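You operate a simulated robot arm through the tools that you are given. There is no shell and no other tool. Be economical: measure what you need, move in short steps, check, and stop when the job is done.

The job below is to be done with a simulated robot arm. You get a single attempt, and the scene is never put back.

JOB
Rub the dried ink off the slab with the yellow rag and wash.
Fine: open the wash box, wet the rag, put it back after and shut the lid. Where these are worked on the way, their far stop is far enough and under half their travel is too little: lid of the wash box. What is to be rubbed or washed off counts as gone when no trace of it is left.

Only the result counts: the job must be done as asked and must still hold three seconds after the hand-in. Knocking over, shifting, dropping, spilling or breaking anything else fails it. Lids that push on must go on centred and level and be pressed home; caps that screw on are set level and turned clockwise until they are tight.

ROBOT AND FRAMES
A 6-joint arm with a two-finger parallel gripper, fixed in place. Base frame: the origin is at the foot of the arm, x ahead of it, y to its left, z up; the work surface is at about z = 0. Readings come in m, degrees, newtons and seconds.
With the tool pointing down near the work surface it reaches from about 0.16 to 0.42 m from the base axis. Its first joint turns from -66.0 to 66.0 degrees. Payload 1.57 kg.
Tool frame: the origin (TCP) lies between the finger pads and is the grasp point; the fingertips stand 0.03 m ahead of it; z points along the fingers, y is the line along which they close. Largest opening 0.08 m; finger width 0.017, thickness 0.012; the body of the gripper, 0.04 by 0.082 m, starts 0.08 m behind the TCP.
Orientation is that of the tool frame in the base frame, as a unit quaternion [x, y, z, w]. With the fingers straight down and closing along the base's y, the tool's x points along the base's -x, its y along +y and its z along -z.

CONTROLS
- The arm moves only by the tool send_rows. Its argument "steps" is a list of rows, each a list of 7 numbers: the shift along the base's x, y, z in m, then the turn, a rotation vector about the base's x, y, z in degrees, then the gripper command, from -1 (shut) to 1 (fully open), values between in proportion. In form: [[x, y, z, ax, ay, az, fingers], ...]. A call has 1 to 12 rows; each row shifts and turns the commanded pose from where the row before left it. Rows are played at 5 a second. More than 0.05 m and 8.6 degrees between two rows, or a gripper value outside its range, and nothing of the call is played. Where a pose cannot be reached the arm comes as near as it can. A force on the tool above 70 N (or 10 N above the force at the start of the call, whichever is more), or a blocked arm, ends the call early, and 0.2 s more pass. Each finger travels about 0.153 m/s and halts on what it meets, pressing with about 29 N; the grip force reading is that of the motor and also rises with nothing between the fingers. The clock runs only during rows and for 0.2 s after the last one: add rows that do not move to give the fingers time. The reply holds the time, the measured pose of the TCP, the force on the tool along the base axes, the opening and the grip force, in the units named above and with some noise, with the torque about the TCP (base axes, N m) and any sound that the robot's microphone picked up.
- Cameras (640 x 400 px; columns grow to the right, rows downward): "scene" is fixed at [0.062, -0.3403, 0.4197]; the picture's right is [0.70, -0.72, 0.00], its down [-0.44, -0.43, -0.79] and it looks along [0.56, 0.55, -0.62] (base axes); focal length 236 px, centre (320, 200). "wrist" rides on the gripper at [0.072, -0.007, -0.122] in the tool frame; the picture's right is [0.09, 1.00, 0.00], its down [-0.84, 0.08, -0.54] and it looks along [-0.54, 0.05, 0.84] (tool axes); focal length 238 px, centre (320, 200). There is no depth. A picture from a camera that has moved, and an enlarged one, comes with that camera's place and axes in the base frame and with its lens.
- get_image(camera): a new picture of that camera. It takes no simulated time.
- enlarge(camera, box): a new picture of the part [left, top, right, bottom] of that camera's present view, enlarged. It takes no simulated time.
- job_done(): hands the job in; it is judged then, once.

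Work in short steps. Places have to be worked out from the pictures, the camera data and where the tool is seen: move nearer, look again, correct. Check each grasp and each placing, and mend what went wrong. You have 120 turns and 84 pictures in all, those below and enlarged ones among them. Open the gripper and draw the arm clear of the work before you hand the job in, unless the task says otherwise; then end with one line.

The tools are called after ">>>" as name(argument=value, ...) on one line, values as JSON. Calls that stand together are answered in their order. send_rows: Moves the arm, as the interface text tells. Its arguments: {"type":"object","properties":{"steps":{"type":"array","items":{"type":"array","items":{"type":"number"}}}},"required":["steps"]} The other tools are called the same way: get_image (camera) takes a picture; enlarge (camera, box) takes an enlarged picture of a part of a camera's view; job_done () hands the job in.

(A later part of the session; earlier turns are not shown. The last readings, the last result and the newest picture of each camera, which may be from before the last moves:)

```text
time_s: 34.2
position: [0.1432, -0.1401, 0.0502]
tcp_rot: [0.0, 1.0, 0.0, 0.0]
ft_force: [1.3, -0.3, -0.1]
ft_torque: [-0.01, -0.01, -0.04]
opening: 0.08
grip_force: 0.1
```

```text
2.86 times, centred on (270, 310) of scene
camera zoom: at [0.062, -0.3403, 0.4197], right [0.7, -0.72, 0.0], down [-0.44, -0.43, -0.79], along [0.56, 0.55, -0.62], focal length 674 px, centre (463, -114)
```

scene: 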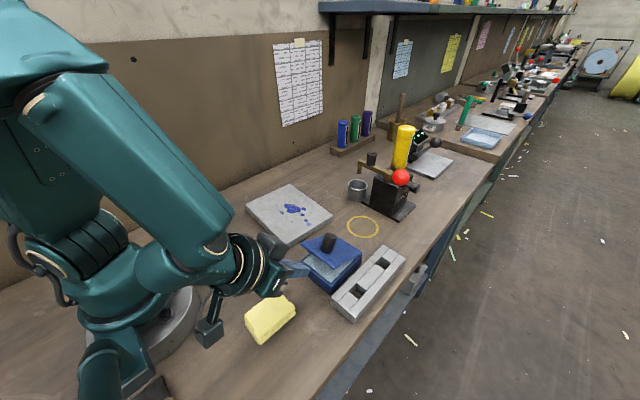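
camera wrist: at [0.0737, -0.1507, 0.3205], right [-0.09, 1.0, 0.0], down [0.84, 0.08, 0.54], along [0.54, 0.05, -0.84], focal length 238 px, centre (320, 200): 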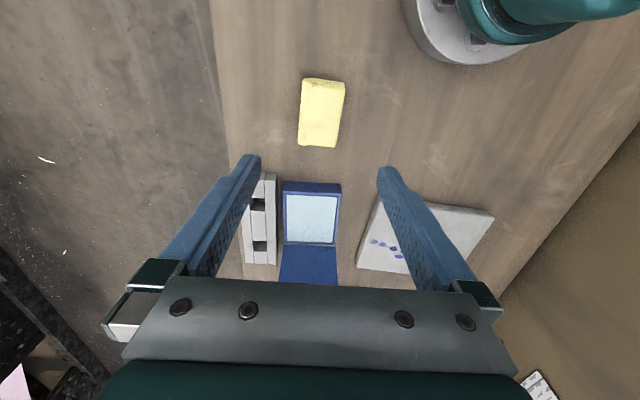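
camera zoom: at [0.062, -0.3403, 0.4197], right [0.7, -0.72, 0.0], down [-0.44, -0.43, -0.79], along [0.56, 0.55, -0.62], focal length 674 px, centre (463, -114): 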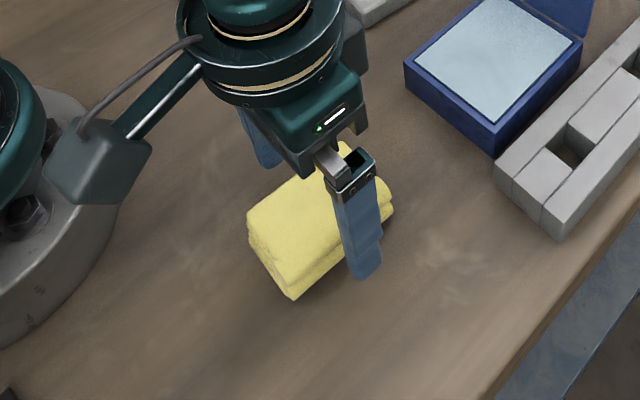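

Fingers straddle the rag. Lowering to TCP z≈0.039 and closing.

>>> send_rows(steps=[[0, -0.001, -0.011, 0, 0, 0, 1], [0, 0, 0, 0, 0, 0, 0.4], [0, 0, 0, 0, 0, 0, -1], [0, 0, 0, 0, 0, 0, -1]])

>>> enlarge(camera="scene", box=[200, 240, 340, 380])

```text
time_s: 35.2
position: [0.1431, -0.1408, 0.0383]
tcp_rot: [0.0, 1.0, 0.0, 0.0]
ft_force: [-0.7, -0.5, 0.8]
ft_torque: [-0.03, -0.03, -0.01]
opening: 0.0492
grip_force: 29.3
```

```text
2.86 times, centred on (270, 310) of scene
camera zoom: at [0.062, -0.3403, 0.4197], right [0.7, -0.72, 0.0], down [-0.44, -0.43, -0.79], along [0.56, 0.55, -0.62], focal length 674 px, centre (463, -114)
```

zoom: 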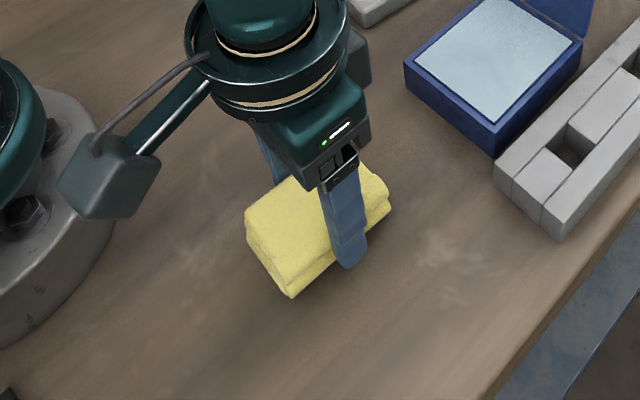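

Rag held (0.049). Lifting and carrying it above the wash pad.

>>> send_rows(steps=[[0, 0, 0.04, 0, 0, 0, -1], [0, 0, 0.04, 0, 0, 0, -1], [0.03, 0, 0.02, 0, 0, 5, -1], [0.04, -0.001, 0, 0, 0, 0, -1], [0.04, -0.001, 0, 0, 0, 0, -1], [0.037, -0.001, 0, 0, 0, 0, -1], [0, 0, 0, 0, 0, 0, -1]])

>>> get_image(camera="wrist")

>>> enlarge(camera="scene", box=[260, 150, 400, 310])

```text
time_s: 36.8
position: [0.2917, -0.1448, 0.1374]
tcp_rot: [-0.044, 0.999, -0.001, 0.0]
ft_force: [0.2, 0.1, -0.9]
ft_torque: [-0.01, 0.0, 0.01]
opening: 0.049
grip_force: 28.8
```

```text
42 pictures are left
camera wrist: at [0.222, -0.1587, 0.26], right [-0.18, 0.98, 0.0], down [0.83, 0.15, 0.54], along [0.53, 0.1, -0.84], focal length 238 px, centre (320, 200)
```

wrist: 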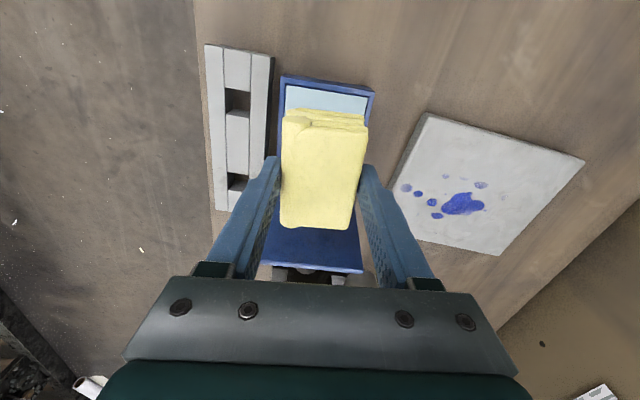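

```text
2.50 times, centred on (330, 230) of scene
camera zoom: at [0.0621, -0.3403, 0.4197], right [0.7, -0.72, 0.0], down [-0.44, -0.43, -0.79], along [0.56, 0.55, -0.62], focal length 590 px, centre (295, 125)
```

zoom: 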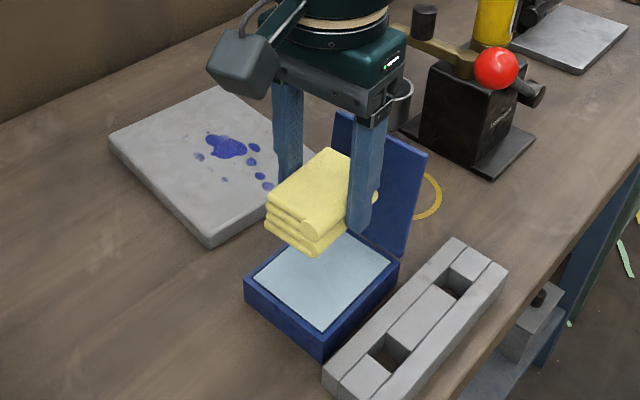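

Rag held well; box centre is ~(0.297,-0.1425). Lowering onto the pad, watching force.

>>> send_rows(steps=[[0.005, 0.002, -0.03, 0, 0, 0, -1], [0, 0, -0.03, 0, 0, 0, -1], [0, 0, -0.01, 0, 0, 0, -1], [0, 0, 0, 0, 0, 0, -1]])

>>> enlarge(camera="scene", box=[280, 190, 380, 310])

```text
time_s: 37.8
position: [0.2958, -0.1428, 0.0689]
tcp_rot: [-0.044, 0.999, 0.0, 0.0]
ft_force: [-1.7, 2.8, 8.6]
ft_torque: [0.1, 0.05, -0.04]
opening: 0.0492
grip_force: 29.3
```

```text
3.33 times, centred on (330, 250) of scene
camera zoom: at [0.062, -0.3403, 0.4197], right [0.7, -0.72, 0.0], down [-0.44, -0.43, -0.79], along [0.56, 0.55, -0.62], focal length 787 px, centre (287, 33)
```

zoom: 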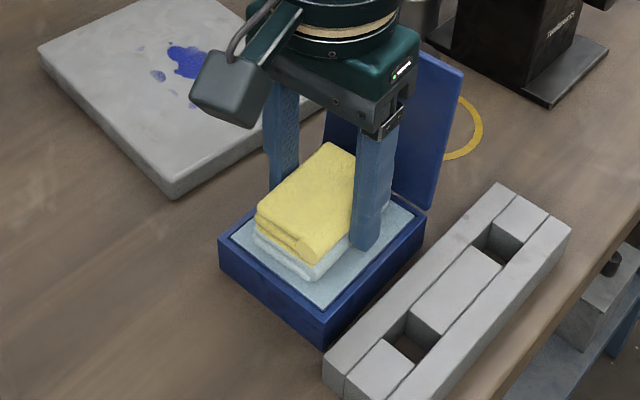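

Contact at 8.6 N and the lower cloth layer turned pale blue – it's taking up wash. Brief hold, then lift and check.

>>> send_rows(steps=[[0, 0, -0.001, 0, 0, 0, -1], [0, 0, 0, 0, 0, 0, -1], [0, 0, 0, 0, 0, 0, -1], [0, 0, 0, 0, 0, 0, -1], [0, 0, 0.03, 0, 0, 0, -1], [0, 0, 0.04, 0, 0, 0, -1], [0, 0, 0.02, 0, 0, 0, -1], [0, 0, 0, 0, 0, 0, -1]])

>>> enlarge(camera="scene", box=[260, 150, 400, 310])

>>> get_image(camera="wrist")

```text
time_s: 39.6
position: [0.2955, -0.1429, 0.1555]
tcp_rot: [-0.044, 0.999, 0.0, 0.0]
ft_force: [0.4, -0.4, -1.6]
ft_torque: [-0.01, 0.0, 0.02]
opening: 0.0492
grip_force: 28.2
```

```text
2.50 times, centred on (330, 230) of scene
camera zoom: at [0.062, -0.3403, 0.4197], right [0.7, -0.72, 0.0], down [-0.44, -0.43, -0.79], along [0.56, 0.55, -0.62], focal length 590 px, centre (295, 125)
```

zoom: 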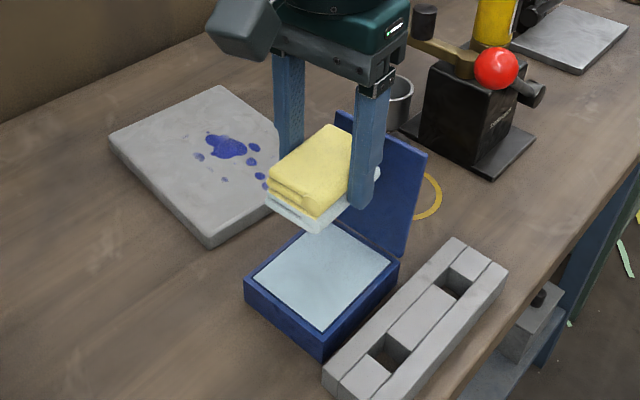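

```text
38 pictures are left
camera wrist: at [0.2264, -0.1553, 0.2775], right [-0.18, 0.98, 0.0], down [0.83, 0.15, 0.54], along [0.53, 0.1, -0.84], focal length 238 px, centre (320, 200)
```

wrist: 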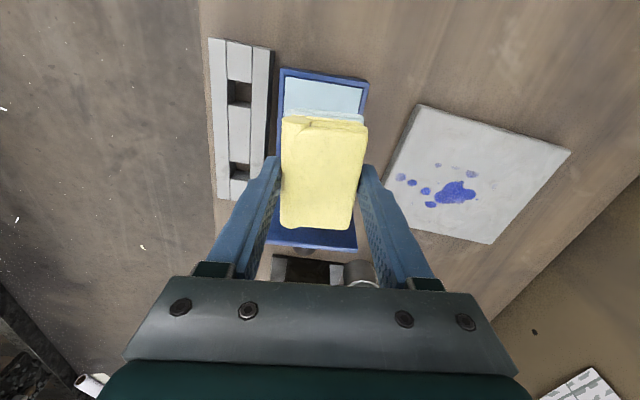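

Rag is wet underneath. The ink spans x 0.317–0.375, y -0.035–0.07 on the slab (top z≈0.016), so one rag-wide swath along y covers it. Moving over the slab, keeping away from the upright lid.

>>> send_rows(steps=[[-0.015, 0.04, 0, 0, 0, -5, -1], [0, 0.04, 0, 0, 0, -4, -1], [0.03, 0.03, -0.01, 0, 0, 0, -1], [0.035, 0.017, -0.02, 0, 0, 0, -1], [0, 0, -0.03, 0, 0, 0, -1], [0, 0, 0, 0, 0, 0, -1]])

>>> get_image(camera="wrist")

>>> enlarge(camera="scene", box=[230, 140, 370, 300])

```text
time_s: 41.0
position: [0.3455, -0.0143, 0.0974]
tcp_rot: [0.035, 0.999, 0.001, -0.001]
ft_force: [-0.4, -0.5, -0.6]
ft_torque: [0.03, 0.0, -0.04]
opening: 0.0493
grip_force: 29.1
```

```text
37 pictures are left
camera wrist: at [0.2749, -0.0174, 0.2186], right [-0.02, 1.0, 0.0], down [0.84, 0.02, 0.54], along [0.54, 0.01, -0.84], focal length 238 px, centre (320, 200)
```

wrist: 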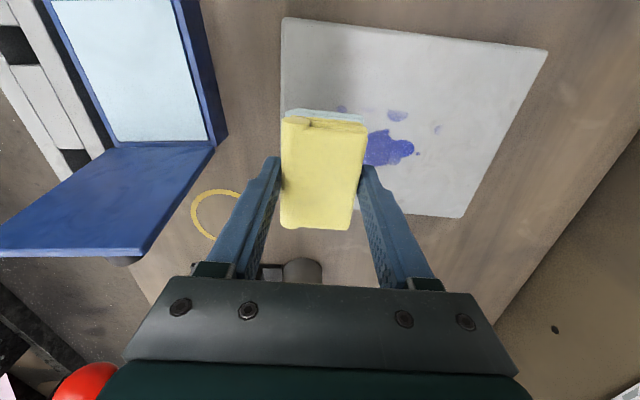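

```text
2.50 times, centred on (300, 220) of scene
camera zoom: at [0.0621, -0.3403, 0.4197], right [0.7, -0.72, 0.0], down [-0.44, -0.43, -0.79], along [0.56, 0.55, -0.62], focal length 590 px, centre (370, 150)
```

zoom: 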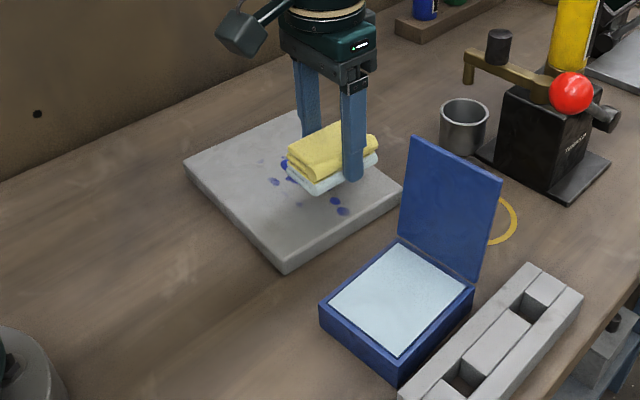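

Spots extend to y≈0.085 (faint one at (0.33,0.083)). Lowering gently to contact.

>>> send_rows(steps=[[0, 0, -0.025, 0, 0, 0, -1], [0, 0, -0.01, 0, 0, 0, -1], [0, 0, -0.003, 0, 0, 0, -1], [0, 0, 0, 0, 0, 0, -1]])

```text
time_s: 42.0
position: [0.3459, -0.0158, 0.0602]
tcp_rot: [0.035, 0.999, 0.0, 0.0]
ft_force: [0.1, 0.8, 1.5]
ft_torque: [-0.01, -0.07, -0.03]
opening: 0.049
grip_force: 28.8
```

Almost touching (1.5 N). One mm at a time until a light press.

>>> send_rows(steps=[[0, 0, -0.001, 0, 0, 0, -1], [0, 0, 0, 0, 0, 0, -1]])

```text
time_s: 42.6
position: [0.3455, -0.015, 0.0587]
tcp_rot: [0.034, 0.999, 0.0, 0.001]
ft_force: [-9.3, 2.0, 30.0]
ft_torque: [0.07, 0.28, -0.04]
opening: 0.049
grip_force: 29.0
```

That's stiff: 30 N. Backing off a fraction.

>>> send_rows(steps=[[0, 0, 0.0007, 0, 0, 0, -1], [0, 0, 0, 0, 0, 0, -1]])

>>> enlarge(camera="scene", box=[230, 140, 370, 300])

```text
time_s: 43.2
position: [0.3464, -0.0153, 0.0588]
tcp_rot: [0.035, 0.999, -0.001, 0.001]
ft_force: [-4.5, -0.1, 20.3]
ft_torque: [-0.05, 0.02, -0.06]
opening: 0.0492
grip_force: 29.3
```

```text
2.50 times, centred on (300, 220) of scene
camera zoom: at [0.062, -0.3403, 0.4197], right [0.7, -0.72, 0.0], down [-0.44, -0.43, -0.79], along [0.56, 0.55, -0.62], focal length 590 px, centre (370, 150)
```

zoom: 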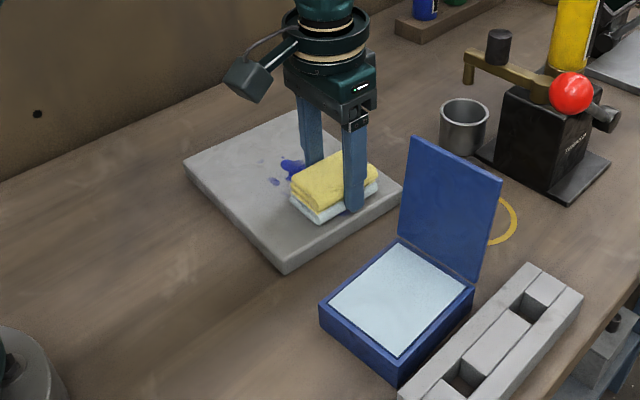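

Slab unmoved. Easing further to ~8 N, then a short test stroke.

>>> send_rows(steps=[[0, 0, 0.0007, 0, 0, 0, -1], [0, 0.007, 0, 0, 0, 0, -1], [0, 0.007, 0, 0, 0, 0, -1], [0, 0, 0, 0, 0, 0, -1]])

>>> enlarge(camera="scene", box=[230, 140, 370, 300])

```text
time_s: 44.2
position: [0.3435, -0.0011, 0.0602]
tcp_rot: [0.035, 0.999, -0.001, 0.001]
ft_force: [1.1, -10.9, 19.4]
ft_torque: [-0.3, 0.0, -0.02]
opening: 0.0491
grip_force: 29.1
```

```text
2.50 times, centred on (300, 220) of scene
camera zoom: at [0.062, -0.3403, 0.4197], right [0.7, -0.72, 0.0], down [-0.44, -0.43, -0.79], along [0.56, 0.55, -0.62], focal length 590 px, centre (370, 150)
```

zoom: 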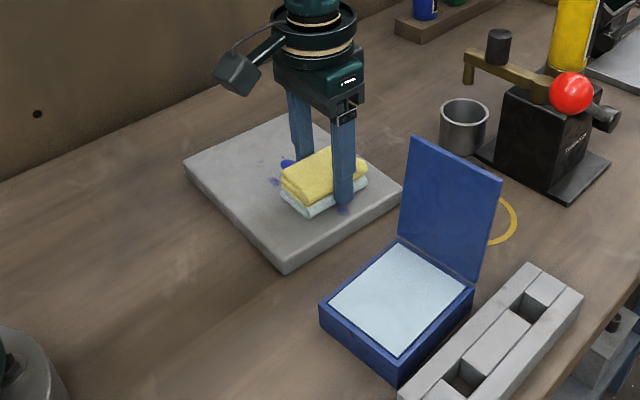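

Slab holds still against ~11 N drag. Now rubbing strokes: to y≈-0.03, then across to 0.08.

>>> send_rows(steps=[[0.002, -0.015, 0, 0, 0, 0, -1], [0, -0.015, 0, 0, 0, 0, -1], [0, 0.012, 0, 0, 0, 0, -1], [0, -0.012, 0, 0, 0, 0, -1], [0, 0.015, 0, 0, 0, 0, -1], [0, 0.015, 0, 0, 0, 0, -1], [0, 0.015, 0, 0, 0, 0, -1], [0, 0.015, 0, 0, 0, 0, -1], [0, 0.015, 0, 0, 0, 0, -1], [0, 0.015, 0, 0, 0, 0, -1], [0, 0.015, 0, 0, 0, 0, -1], [0, 0, 0, 0, 0, 0, -1]])

>>> enlarge(camera="scene", box=[230, 140, 370, 300])

```text
time_s: 46.8
position: [0.3475, 0.0755, 0.0603]
tcp_rot: [0.035, 0.999, 0.0, 0.0]
ft_force: [-0.3, 0.0, -1.0]
ft_torque: [0.03, 0.02, 0.03]
opening: 0.0488
grip_force: 28.7
```

```text
2.50 times, centred on (300, 220) of scene
camera zoom: at [0.0621, -0.3403, 0.4197], right [0.7, -0.72, 0.0], down [-0.44, -0.43, -0.79], along [0.56, 0.55, -0.62], focal length 590 px, centre (370, 150)
```

zoom: 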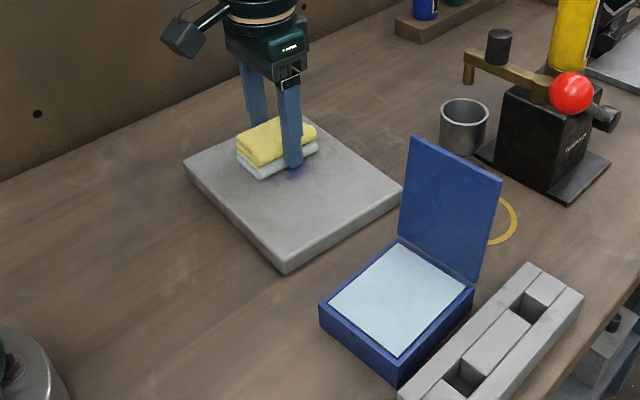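

Most spots gone; contact faded at the end. Pressing 1 mm down and stroking back over the main blot.

>>> send_rows(steps=[[0, 0, -0.001, 0, 0, 0, -1], [0, 0, 0, 0, 0, 0, -1]])

```text
time_s: 47.4
position: [0.3481, 0.0743, 0.0604]
tcp_rot: [0.035, 0.999, 0.0, 0.001]
ft_force: [-4.8, 2.2, 16.8]
ft_torque: [0.07, 0.38, -0.03]
opening: 0.0491
grip_force: 29.2
```

Good contact (17 N). Stroking back and forth.

>>> send_rows(steps=[[0, -0.012, 0, 0, 0, 0, -1], [0, -0.012, 0, 0, 0, 0, -1], [0, -0.012, 0, 0, 0, 0, -1], [0, -0.012, 0, 0, 0, 0, -1], [0, -0.012, 0, 0, 0, 0, -1], [0, 0.012, 0, 0, 0, 0, -1], [0, 0.012, 0, 0, 0, 0, -1], [0, 0.012, 0, 0, 0, 0, -1], [0, 0.012, 0, 0, 0, 0, -1], [0, 0.012, 0, 0, 0, 0, -1], [0, 0.015, 0, 0, 0, 0, -1], [0, 0, 0, 0, 0, 0, -1]])

>>> enlarge(camera="scene", box=[230, 140, 370, 300])

```text
time_s: 50.0
position: [0.3484, 0.087, 0.0585]
tcp_rot: [0.033, 0.999, -0.002, 0.0]
ft_force: [0.3, -13.5, 28.5]
ft_torque: [-0.33, -0.11, 0.02]
opening: 0.049
grip_force: 29.3
```

```text
2.50 times, centred on (300, 220) of scene
camera zoom: at [0.062, -0.3403, 0.4197], right [0.7, -0.72, 0.0], down [-0.44, -0.43, -0.79], along [0.56, 0.55, -0.62], focal length 590 px, centre (370, 150)
```

zoom: 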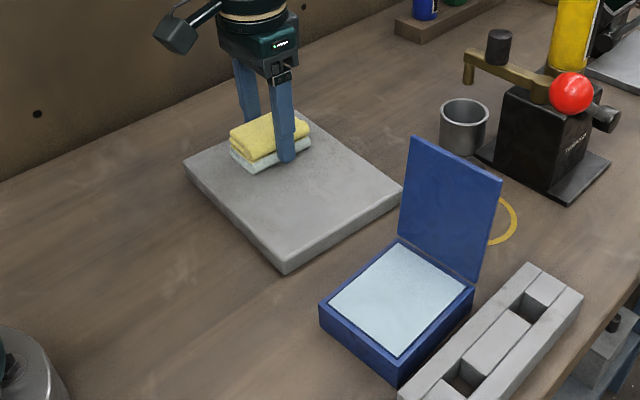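

Looks clean; lifting to inspect the whole slab.

>>> send_rows(steps=[[0, 0, 0.04, 0, 0, 0, -1], [-0.01, -0.02, 0.04, 0, 0, 0, -1], [-0.03, -0.03, 0.02, 0, 0, 0, -1], [-0.03, -0.03, 0.01, 0, 0, 0, -1], [0, 0, 0, 0, 0, 0, -1]])

>>> enlarge(camera="scene", box=[240, 170, 340, 260])

>>> get_image(camera="wrist")

```text
time_s: 51.2
position: [0.2785, 0.0055, 0.1676]
tcp_rot: [0.035, 0.999, 0.0, 0.0]
ft_force: [0.3, 0.3, -0.5]
ft_torque: [0.02, -0.01, -0.01]
opening: 0.049
grip_force: 28.5
```

```text
4.44 times, centred on (290, 215) of scene
camera zoom: at [0.062, -0.3403, 0.4197], right [0.7, -0.72, 0.0], down [-0.44, -0.43, -0.79], along [0.56, 0.55, -0.62], focal length 1049 px, centre (453, 133)
```

zoom: 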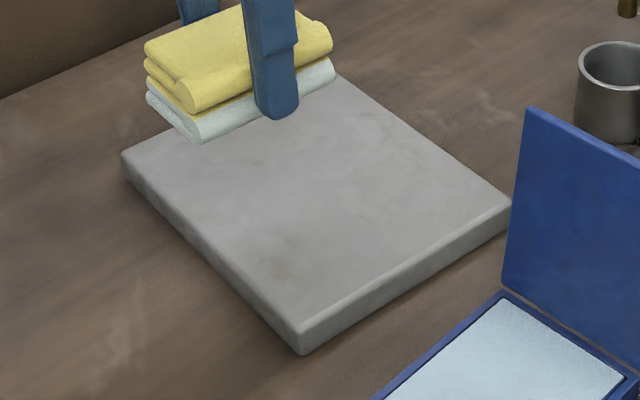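

```text
30 pictures are left
camera wrist: at [0.2072, 0.0042, 0.2894], right [-0.02, 1.0, 0.0], down [0.84, 0.02, 0.54], along [0.54, 0.01, -0.84], focal length 238 px, centre (320, 200)
```

wrist: 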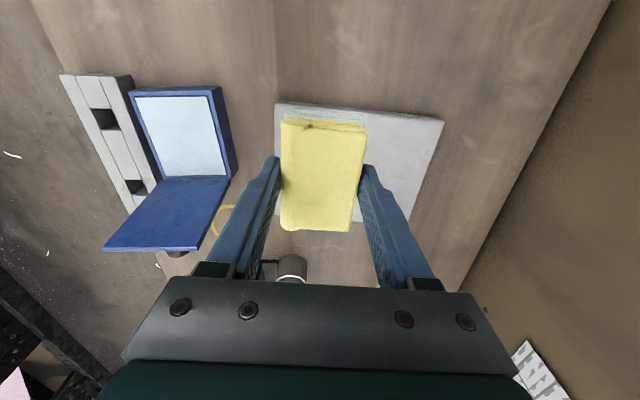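

No ink visible. I'll carry the rag back toward its place and check the whole slab once unobstructed.

>>> send_rows(steps=[[-0.035, -0.03, 0, 0, 0, 4, -1], [-0.035, -0.03, 0, 0, 0, 0, -1], [-0.03, -0.03, 0, 0, 0, 0, -1], [-0.0345, -0.03, 0, 0, 0, 0, -1], [0, -0.0278, -0.03, 0, 0, 0, -1], [0, 0, -0.03, 0, 0, 0, -1], [0, 0, 0, 0, 0, 0, -1]])

>>> enlarge(camera="scene", box=[240, 170, 340, 260])

>>> get_image(camera="wrist")

```text
time_s: 52.8
position: [0.1411, -0.1396, 0.1091]
tcp_rot: [0.0, 1.0, 0.0, 0.001]
ft_force: [0.2, 0.4, -0.5]
ft_torque: [-0.01, 0.02, -0.01]
opening: 0.0491
grip_force: 28.6
```

```text
4.44 times, centred on (290, 215) of scene
camera zoom: at [0.062, -0.3403, 0.4197], right [0.7, -0.72, 0.0], down [-0.44, -0.43, -0.79], along [0.56, 0.55, -0.62], focal length 1049 px, centre (453, 133)
```

zoom: 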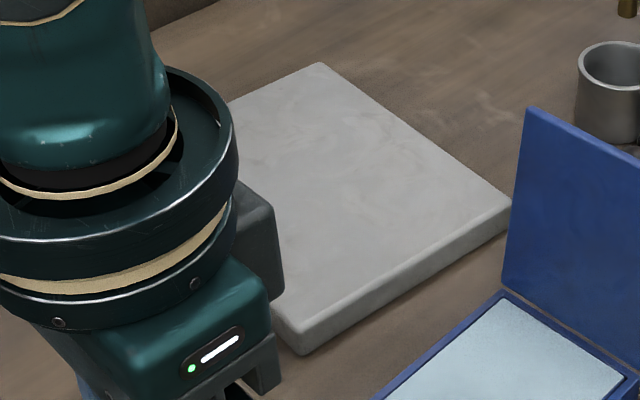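

```text
28 pictures are left
camera wrist: at [0.0718, -0.146, 0.2308], right [-0.09, 1.0, 0.0], down [0.84, 0.08, 0.54], along [0.54, 0.05, -0.84], focal length 238 px, centre (320, 200)
```

wrist: 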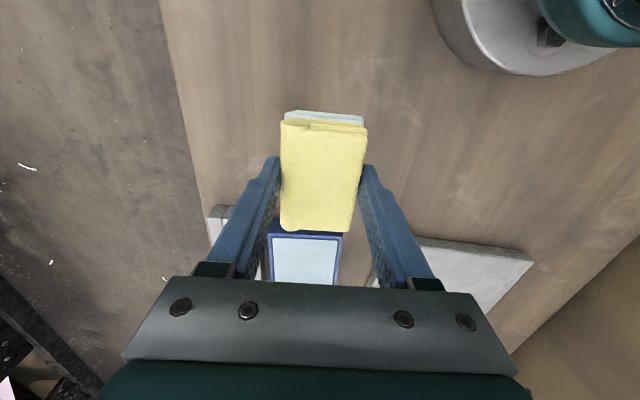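

Slab is clean and hasn't moved. Setting the rag back where it lay.

>>> send_rows(steps=[[0.0015, -0.002, -0.03, 0, 0, 0, -1], [0, 0, -0.03, 0, 0, 0, -1], [0, 0, -0.008, 0, 0, 0, -1], [0, 0, 0, 0, 0, 0, -1]])

>>> enlarge(camera="scene", box=[200, 240, 340, 380])

```text
time_s: 53.8
position: [0.1439, -0.1401, 0.041]
tcp_rot: [-0.001, 1.0, 0.0, 0.0]
ft_force: [0.0, 0.3, -0.5]
ft_torque: [-0.02, 0.01, -0.02]
opening: 0.0489
grip_force: 28.6
```

```text
2.86 times, centred on (270, 310) of scene
camera zoom: at [0.0621, -0.3403, 0.4197], right [0.7, -0.72, 0.0], down [-0.44, -0.43, -0.79], along [0.56, 0.55, -0.62], focal length 674 px, centre (463, -114)
```

zoom: 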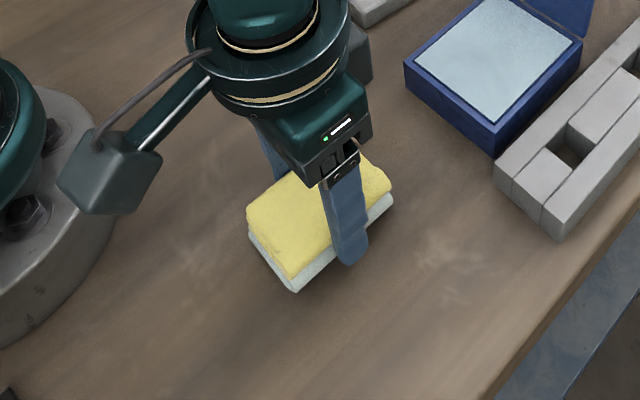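

Just above the table. Lowering the last ~2 mm and releasing.

>>> send_rows(steps=[[-0.0005, -0.0005, -0.0015, 0, 0, 0, -1], [0, 0, -0.0005, 0, 0, 0, -1], [0, 0, 0, 0, 0, 0, -1]])

```text
time_s: 54.6
position: [0.1444, -0.1407, 0.0387]
tcp_rot: [0.0, 1.0, 0.0, 0.0]
ft_force: [-0.7, 0.3, -0.3]
ft_torque: [0.0, -0.01, 0.01]
opening: 0.0488
grip_force: 29.1
```

Same height as at the grasp, so opening and rising; I also check the rag and the box.

>>> send_rows(steps=[[0, 0, -0.0005, 0, 0, 0, 0.6], [0, 0, 0, 0, 0, 0, 1], [0, 0, 0.04, 0, 0, 0, 1], [0, 0, 0.05, 0, 0, 0, 1], [0, 0.03, 0.04, 0, 0, 0, 1], [0, 0.03, 0.03, 0, 0, 0, 0], [0, 0, 0, 0, 0, 0, 0]])

>>> get_image(camera="scene")

>>> get_image(camera="wrist")

```text
time_s: 56.2
position: [0.1444, -0.0794, 0.1972]
tcp_rot: [0.0, 1.0, 0.0, 0.0]
ft_force: [0.4, 0.7, 0.4]
ft_torque: [0.02, 0.0, -0.01]
opening: 0.04
grip_force: 0.2
```

```text
26 pictures are left
```

scene: 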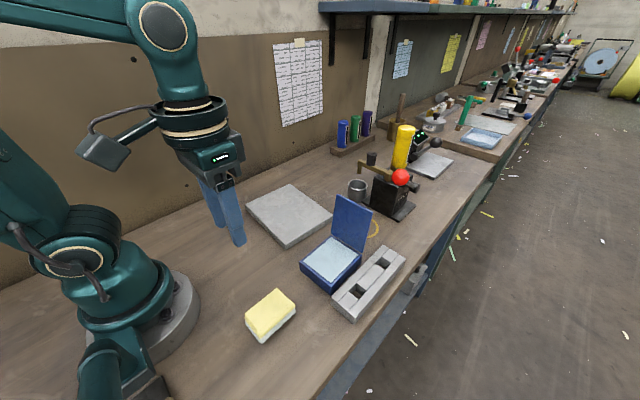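

```text
25 pictures are left
camera wrist: at [0.0738, -0.0875, 0.3193], right [-0.09, 1.0, 0.0], down [0.84, 0.08, 0.54], along [0.54, 0.05, -0.84], focal length 238 px, centre (320, 200)
```

wrist: 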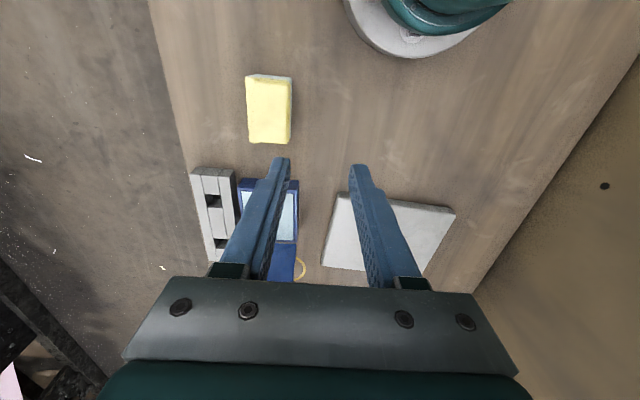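

Rag is back on its spot. Checking the slab surface and lid position in detail before closing.

>>> enlarge(camera="scene", box=[240, 180, 390, 300])

>>> enlarge(camera="scene", box=[240, 175, 340, 255])

```text
3.33 times, centred on (315, 240) of scene
camera zoom: at [0.062, -0.3403, 0.4197], right [0.7, -0.72, 0.0], down [-0.44, -0.43, -0.79], along [0.56, 0.55, -0.62], focal length 787 px, centre (337, 67)
```

zoom: 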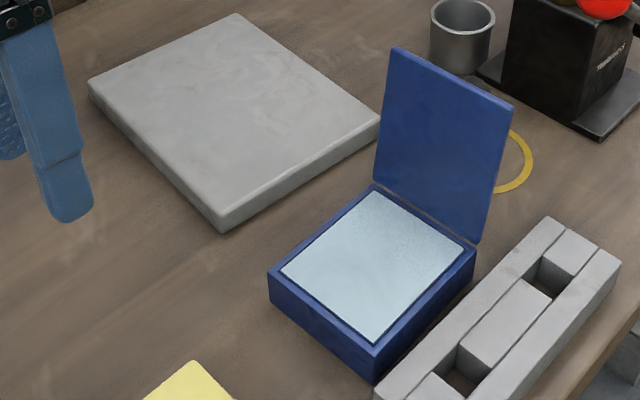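

```text
5.00 times, centred on (290, 215) of scene
camera zoom: at [0.062, -0.3403, 0.4197], right [0.7, -0.72, 0.0], down [-0.44, -0.43, -0.79], along [0.56, 0.55, -0.62], focal length 1180 px, centre (470, 125)
```

zoom: 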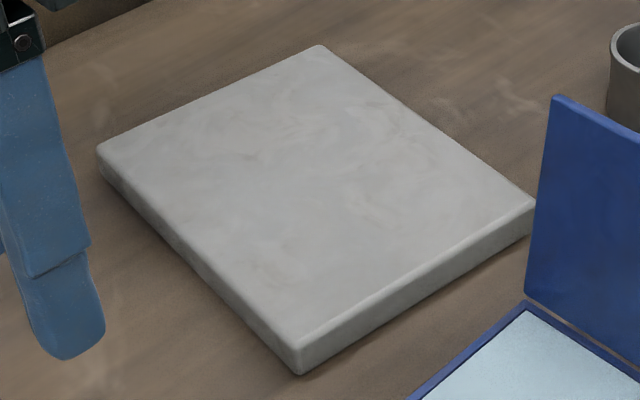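

Slab is spotless. Lid's top edge is at x≈0.36, z≈0.133. I'll bring the closed fingers over it, off to the +y side of the knob, to pull it from behind.

>>> send_rows(steps=[[0.01, 0, 0.025, 0, 0, 5, -1], [0.038, -0.006, 0, 0.7, -7.97, 0, -1], [0.038, -0.006, 0, 0, 0, 0, -1], [0.038, -0.006, 0, 0, 0, 0, -1], [0.038, -0.007, 0, 0, 0, 0, -1], [0.038, -0.007, 0, 0, 0, 0, -1], [0.038, -0.007, 0, 0, 0, 0, -1], [0, 0, 0, 0, 0, 0, -1]])

>>> get_image(camera="wrist")

```text
time_s: 58.0
position: [0.3685, -0.1179, 0.2173]
tcp_rot: [-0.043, 0.997, 0.003, 0.069]
ft_force: [0.7, -0.3, -0.6]
ft_torque: [-0.01, 0.03, -0.02]
opening: 0.0001
grip_force: 21.4
out of reach, approached as far as the arm can: row 7
```

```text
22 pictures are left
camera wrist: at [0.2833, -0.133, 0.3281], right [-0.18, 0.98, -0.01], down [0.75, 0.14, 0.65], along [0.64, 0.11, -0.76], focal length 238 px, centre (320, 200)
```

wrist: 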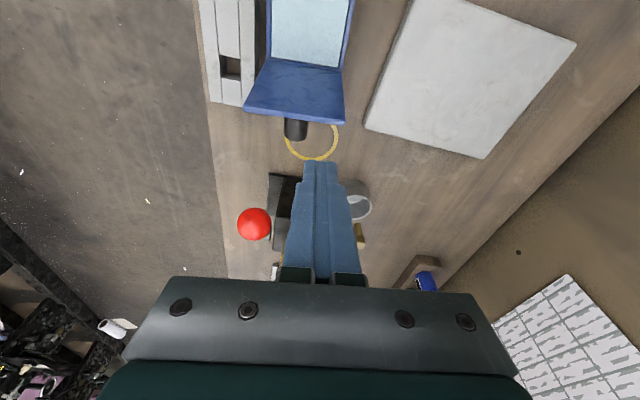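

Lid top edge at x≈0.361–0.367. I'll go down to just above it, extend forward, and check.

>>> send_rows(steps=[[0, 0, -0.018, 0, 0, 0, -1], [0, 0, -0.015, 0, 0, 0, -1], [0.016, 0.001, 0, 0, 0, 0, -1], [0, 0, 0, 0, 0, 0, -1]])

>>> enlarge(camera="scene", box=[290, 150, 410, 290])

```text
time_s: 59.0
position: [0.3854, -0.1167, 0.1832]
tcp_rot: [-0.043, 0.997, 0.003, 0.07]
ft_force: [-0.1, -0.3, 0.0]
ft_torque: [-0.03, 0.0, 0.01]
opening: 0.0
grip_force: 21.3
```

```text
2.86 times, centred on (350, 220) of scene
camera zoom: at [0.062, -0.3403, 0.4197], right [0.7, -0.72, 0.0], down [-0.44, -0.43, -0.79], along [0.56, 0.55, -0.62], focal length 674 px, centre (234, 143)
```

zoom: 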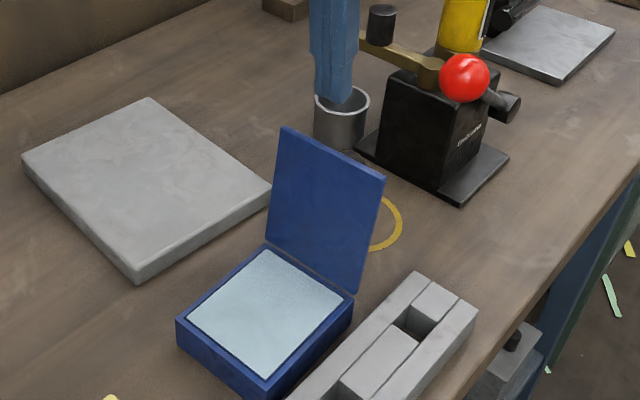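

Reached. Going down behind the lid, then pulling back gently.

>>> send_rows(steps=[[0, 0, -0.02, 0, 0, 0, -1], [0, 0, -0.02, 0, 0, 0, -1], [-0.008, -0.0007, 0, 0, 0, 0, -1], [-0.008, -0.0007, 0, 0, 0, 0, -1], [0, 0, 0, 0, 0, 0, -1]])

>>> enlarge(camera="scene", box=[290, 150, 410, 290])

```text
time_s: 60.2
position: [0.3701, -0.1192, 0.1437]
tcp_rot: [-0.043, 0.997, 0.003, 0.07]
ft_force: [0.3, 0.2, -0.2]
ft_torque: [-0.01, -0.01, 0.0]
opening: 0.0
grip_force: 21.2
```

```text
2.86 times, centred on (350, 220) of scene
camera zoom: at [0.062, -0.3403, 0.4197], right [0.7, -0.72, 0.0], down [-0.44, -0.43, -0.79], along [0.56, 0.55, -0.62], focal length 674 px, centre (234, 143)
```

zoom: 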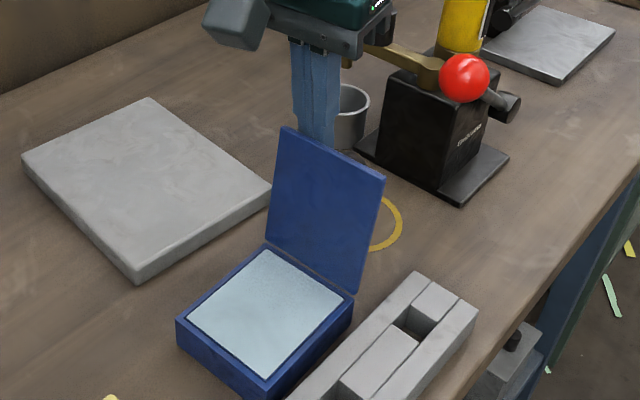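

Fingers are behind the lid. Pulling in -x.

>>> send_rows(steps=[[-0.008, -0.0007, 0, 0, 0, 0, -1], [-0.008, -0.0007, 0, 0, 0, 0, -1], [-0.008, -0.0007, 0, 0, 0, 0, -1], [-0.008, -0.0007, -0.001, 0, 0, 0, -1], [0, 0, 0, 0, 0, 0, -1]])

>>> enlarge(camera="scene", box=[290, 150, 410, 290])

```text
time_s: 61.4
position: [0.3366, -0.1211, 0.1416]
tcp_rot: [-0.043, 0.997, 0.002, 0.069]
ft_force: [-0.5, 2.1, 1.0]
ft_torque: [0.02, 0.02, -0.01]
opening: 0.0
grip_force: 21.7
```

```text
2.86 times, centred on (350, 220) of scene
camera zoom: at [0.062, -0.3403, 0.4197], right [0.7, -0.72, 0.0], down [-0.44, -0.43, -0.79], along [0.56, 0.55, -0.62], focal length 674 px, centre (234, 143)
```

zoom: 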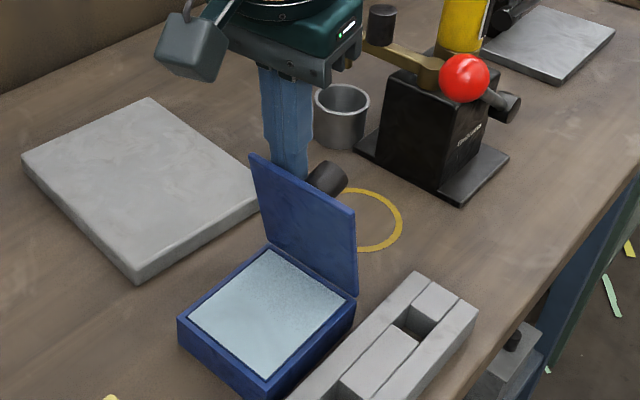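

Lid follows; body steady. Continuing down the arc.

>>> send_rows(steps=[[-0.0087, -0.0007, -0.0023, 0, 0, 0, -1], [-0.0084, -0.0007, -0.0032, 0, 0, 0, -1], [-0.008, -0.0007, -0.0041, 0, 0, 0, -1], [-0.0075, -0.0006, -0.0049, 0, 0, 0, -1], [-0.007, -0.0006, -0.0057, 0, 0, 0, -1], [0, 0, 0, 0, 0, 0, -1]])

>>> enlarge(camera="scene", box=[290, 170, 390, 290])

```text
time_s: 62.8
position: [0.2965, -0.1249, 0.1219]
tcp_rot: [-0.043, 0.997, 0.003, 0.07]
ft_force: [0.0, 0.6, -0.6]
ft_torque: [0.03, 0.01, -0.01]
opening: 0.0
grip_force: 20.9
```

```text
3.33 times, centred on (340, 230) of scene
camera zoom: at [0.062, -0.3403, 0.4197], right [0.7, -0.72, 0.0], down [-0.44, -0.43, -0.79], along [0.56, 0.55, -0.62], focal length 787 px, centre (253, 100)
```

zoom: 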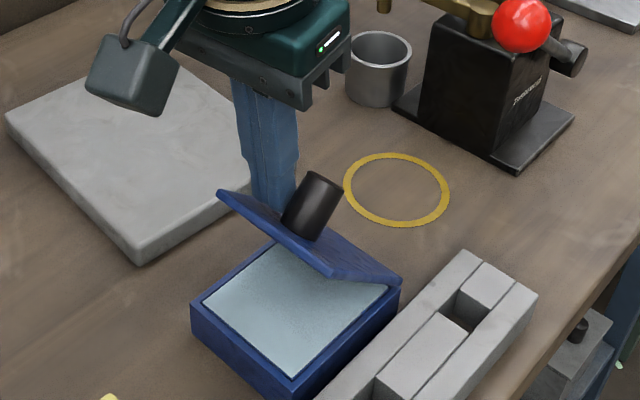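

Lid near 45°. Continuing down, shifting slightly in +y to stay clear of the knob.

>>> send_rows(steps=[[-0.0064, 0.002, -0.0064, 0, 0, 0, -1], [-0.0057, 0.002, -0.007, 0, 0, 0, -1], [-0.0049, 0.002, -0.0075, 0, 0, 0, -1], [-0.0041, 0.001, -0.008, 0, 0, 0, -1], [0, 0, 0, 0, 0, 0, -1]])

>>> enlarge(camera="scene", box=[290, 190, 390, 300])

```text
time_s: 64.0
position: [0.2781, -0.1183, 0.0932]
tcp_rot: [-0.043, 0.997, 0.003, 0.07]
ft_force: [-0.3, 0.7, -0.1]
ft_torque: [-0.02, 0.02, 0.0]
opening: 0.0002
grip_force: 21.6
```

```text
3.64 times, centred on (340, 245) of scene
camera zoom: at [0.062, -0.3403, 0.4197], right [0.7, -0.72, 0.0], down [-0.44, -0.43, -0.79], along [0.56, 0.55, -0.62], focal length 858 px, centre (247, 36)
```

zoom: 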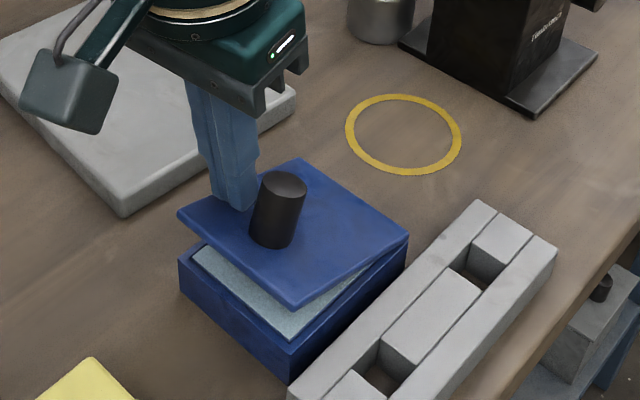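

Almost shut. Lowering on.

>>> send_rows(steps=[[-0.0032, 0, -0.0084, 0, 0, 0, -1], [-0.0023, 0, -0.0087, 0, 0, 0, -1], [-0.001, 0, -0.006, 0, 0, 0, -1], [0, 0, 0, 0, 0, 0, -1]])

>>> enlarge(camera="scene", box=[290, 220, 370, 300])

```text
time_s: 65.0
position: [0.2717, -0.1196, 0.0689]
tcp_rot: [-0.043, 0.997, 0.003, 0.07]
ft_force: [0.2, 0.4, -0.4]
ft_torque: [0.03, -0.01, -0.03]
opening: 0.0
grip_force: 21.2
```

```text
5.00 times, centred on (330, 260) of scene
camera zoom: at [0.062, -0.3403, 0.4197], right [0.7, -0.72, 0.0], down [-0.44, -0.43, -0.79], along [0.56, 0.55, -0.62], focal length 1180 px, centre (270, -100)
```

zoom: 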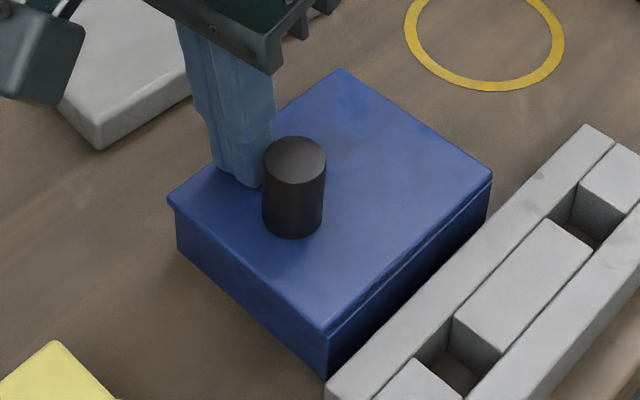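

Nearly closed; pressing it home.

>>> send_rows(steps=[[0, 0, -0.003, 0, 0, 0, -1], [0, 0, -0.002, 0, 0, 0, -1], [0, 0, 0, 0, 0, 0, -1]])

>>> enlarge(camera="scene", box=[290, 220, 370, 300])

```text
time_s: 65.8
position: [0.2711, -0.1182, 0.0651]
tcp_rot: [-0.043, 0.997, 0.002, 0.071]
ft_force: [-13.3, 3.1, 37.9]
ft_torque: [0.04, 0.55, -0.09]
opening: 0.0
grip_force: 21.5
```

```text
5.00 times, centred on (330, 260) of scene
camera zoom: at [0.062, -0.3402, 0.4198], right [0.7, -0.72, 0.0], down [-0.44, -0.43, -0.79], along [0.56, 0.55, -0.62], focal length 1180 px, centre (270, -100)
```

zoom: 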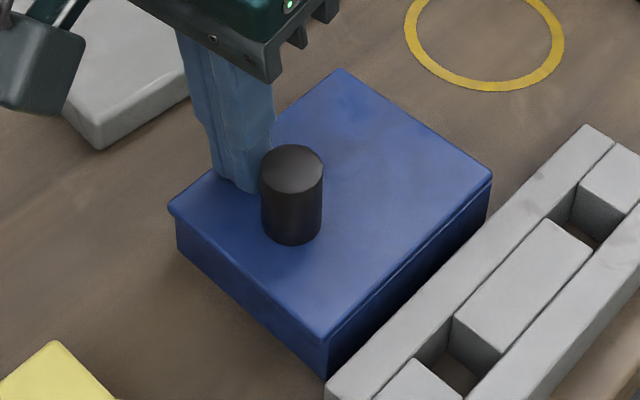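

Lid is shut (38 N press). Versus the first picture the box ended ~3 mm off and turned about −4.5°; I'll correct this by gripping the knob. First rise and line up above it.

>>> send_rows(steps=[[0, 0, 0.02, 0, 0, 0, -1], [0, 0, 0.04, 0, 0, 0, -1], [0, -0.015, 0.01, -0.7, 7.97, 0, 0.2], [0.0015, -0.0155, 0, 0, 0, -5, 0.2], [0, 0, 0, 0, 0, 0, 0.2]])

>>> enlarge(camera="wrist", box=[180, 50, 460, 290])

>>> enlarge(camera="scene", box=[290, 220, 370, 300])

```text
time_s: 67.0
position: [0.2725, -0.1467, 0.1346]
tcp_rot: [0.001, 1.0, 0.0, 0.0]
ft_force: [0.0, 0.4, 0.5]
ft_torque: [-0.05, 0.03, 0.02]
opening: 0.0479
grip_force: 0.0
```

```text
1.67 times, centred on (320, 170) of wrist
camera zoom: at [0.2027, -0.1554, 0.2568], right [-0.09, 1.0, 0.0], down [0.84, 0.08, 0.54], along [0.54, 0.05, -0.84], focal length 397 px, centre (320, 250)
```

zoom: 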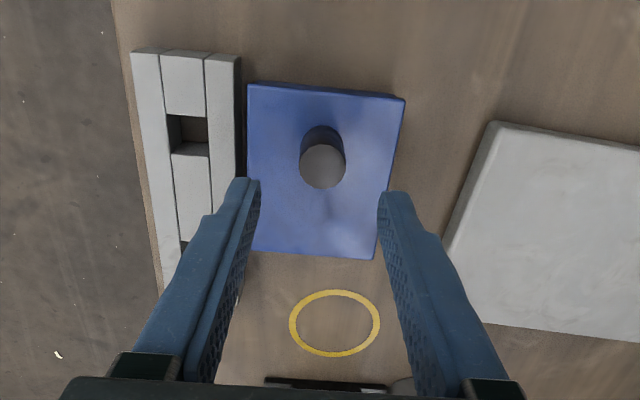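

```text
5.00 times, centred on (330, 260) of scene
camera zoom: at [0.062, -0.3403, 0.4197], right [0.7, -0.72, 0.0], down [-0.44, -0.43, -0.79], along [0.56, 0.55, -0.62], focal length 1180 px, centre (270, -100)
```

zoom: 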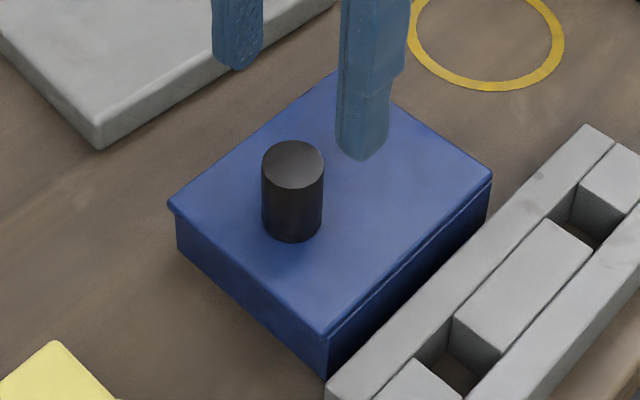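

Knob at (0.274,-0.148). Descending, gripping, then a small shift and +4.5° turn.

>>> send_rows(steps=[[0.0008, -0.001, -0.03, 0, 0, 0, 0.2], [0, 0, -0.03, 0, 0, 0, 0.2], [0, 0, -0.0035, 0, 0, 0, 0.2], [0, 0, 0, 0, 0, 0, 0.2], [0, 0, 0, 0, 0, 0, -1], [0, 0, 0, 0, 0, 0, -1], [-0.0015, 0.0013, 0, 0, 0, 2.5, -1], [-0.0015, 0.0013, 0, 0, 0, 2.5, -1], [0, 0, 0, 0, 0, 0, -1]])

>>> enlarge(camera="scene", box=[290, 220, 370, 300])

```text
time_s: 69.0
position: [0.2697, -0.1461, 0.071]
tcp_rot: [-0.043, 0.999, 0.0, 0.0]
ft_force: [0.6, -1.7, -0.9]
ft_torque: [-0.05, 0.19, 0.07]
opening: 0.0227
grip_force: 28.8
```

```text
5.00 times, centred on (330, 260) of scene
camera zoom: at [0.0621, -0.3403, 0.4197], right [0.7, -0.72, 0.0], down [-0.44, -0.43, -0.79], along [0.56, 0.55, -0.62], focal length 1180 px, centre (270, -100)
```

zoom: 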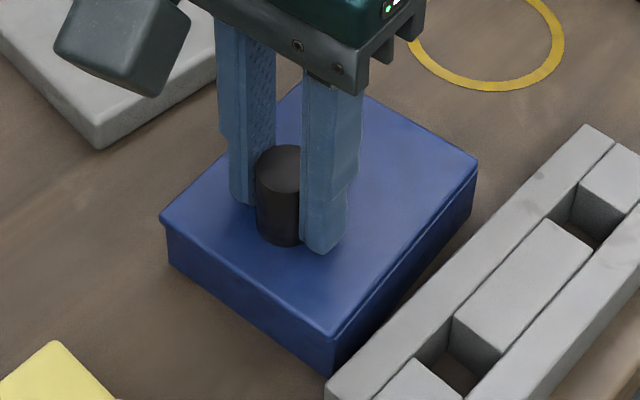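

Rotation corrected; residual is ~3 mm in -y and ~1° over-turn. A small trim, then release.

>>> send_rows(steps=[[-0.0003, 0.003, 0, 0, 0, -1.2, -1], [0, 0, 0, 0, 0, 0, -1], [0, 0, -0.0005, 0, 0, 0, 0], [0, 0, 0, 0, 0, 0, 0.3], [0, 0, 0.04, 0, 0, 0, 0.3], [0, 0, 0.05, 0, 0, 0, 0.3], [-0.03, 0, 0.03, 0, 0, 0, 0.3], [-0.04, 0.02, 0.01, 0, 0, 0, 0.3], [0, 0.04, 0, 0, 0, 0, 1], [0, 0, 0, 0, 0, 0, 1]])

>>> enlarge(camera="scene", box=[290, 220, 370, 300])

>>> get_image(camera="scene")

```text
time_s: 71.2
position: [0.1997, -0.0825, 0.201]
tcp_rot: [-0.033, 0.999, 0.001, -0.001]
ft_force: [-0.3, 0.1, 0.3]
ft_torque: [-0.02, -0.01, 0.0]
opening: 0.0799
grip_force: 0.0
```

```text
5.00 times, centred on (330, 260) of scene
camera zoom: at [0.062, -0.3403, 0.4197], right [0.7, -0.72, 0.0], down [-0.44, -0.43, -0.79], along [0.56, 0.55, -0.62], focal length 1180 px, centre (270, -100)
```

zoom: 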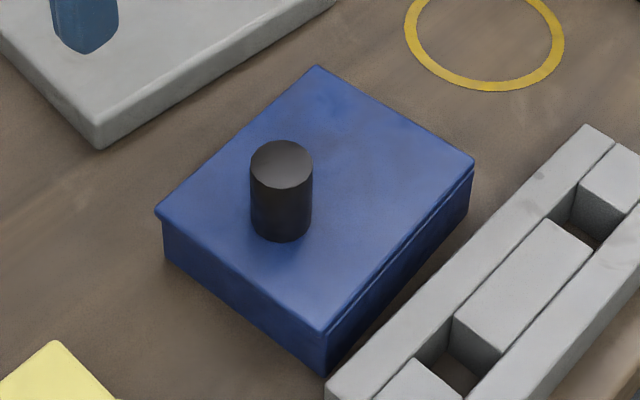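

```text
10 pictures are left
```

scene: 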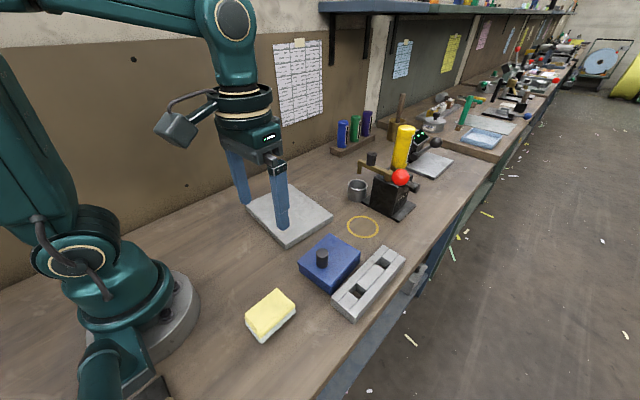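

Box now matches its original place within a pixel or two. The knob looks ~2 mm high, so I'll press the lid down on the knob with closed fingers.

>>> send_rows(steps=[[0.03, -0.03, 0, 0, 0, 0, -1], [0.0395, -0.028, 0, 0, 0, 0, -1], [0, -0.003, -0.04, 0, 0, 0, -1], [0, 0, -0.04, 0, 0, 0, -1], [0, 0, -0.015, 0, 0, 0, -1], [0, 0, -0.004, 0, 0, 0, -1], [0, 0, 0, 0, 0, 0, -1]])

```text
time_s: 72.8
position: [0.2703, -0.1455, 0.1019]
tcp_rot: [-0.033, 0.999, 0.0, 0.0]
ft_force: [0.1, -0.4, -0.2]
ft_torque: [0.01, 0.02, 0.01]
opening: 0.0003
grip_force: 21.0
```

Above the knob without contact; pressing in small steps.

>>> send_rows(steps=[[0, 0, -0.002, 0, 0, 0, -1], [0, 0, -0.002, 0, 0, 0, -1], [0, 0, 0, 0, 0, 0, -1]])

```text
time_s: 73.6
position: [0.2705, -0.1454, 0.0989]
tcp_rot: [-0.034, 0.999, -0.001, 0.0]
ft_force: [-15.0, 2.6, 37.0]
ft_torque: [0.15, 0.12, -0.01]
opening: 0.0
grip_force: 21.0
```

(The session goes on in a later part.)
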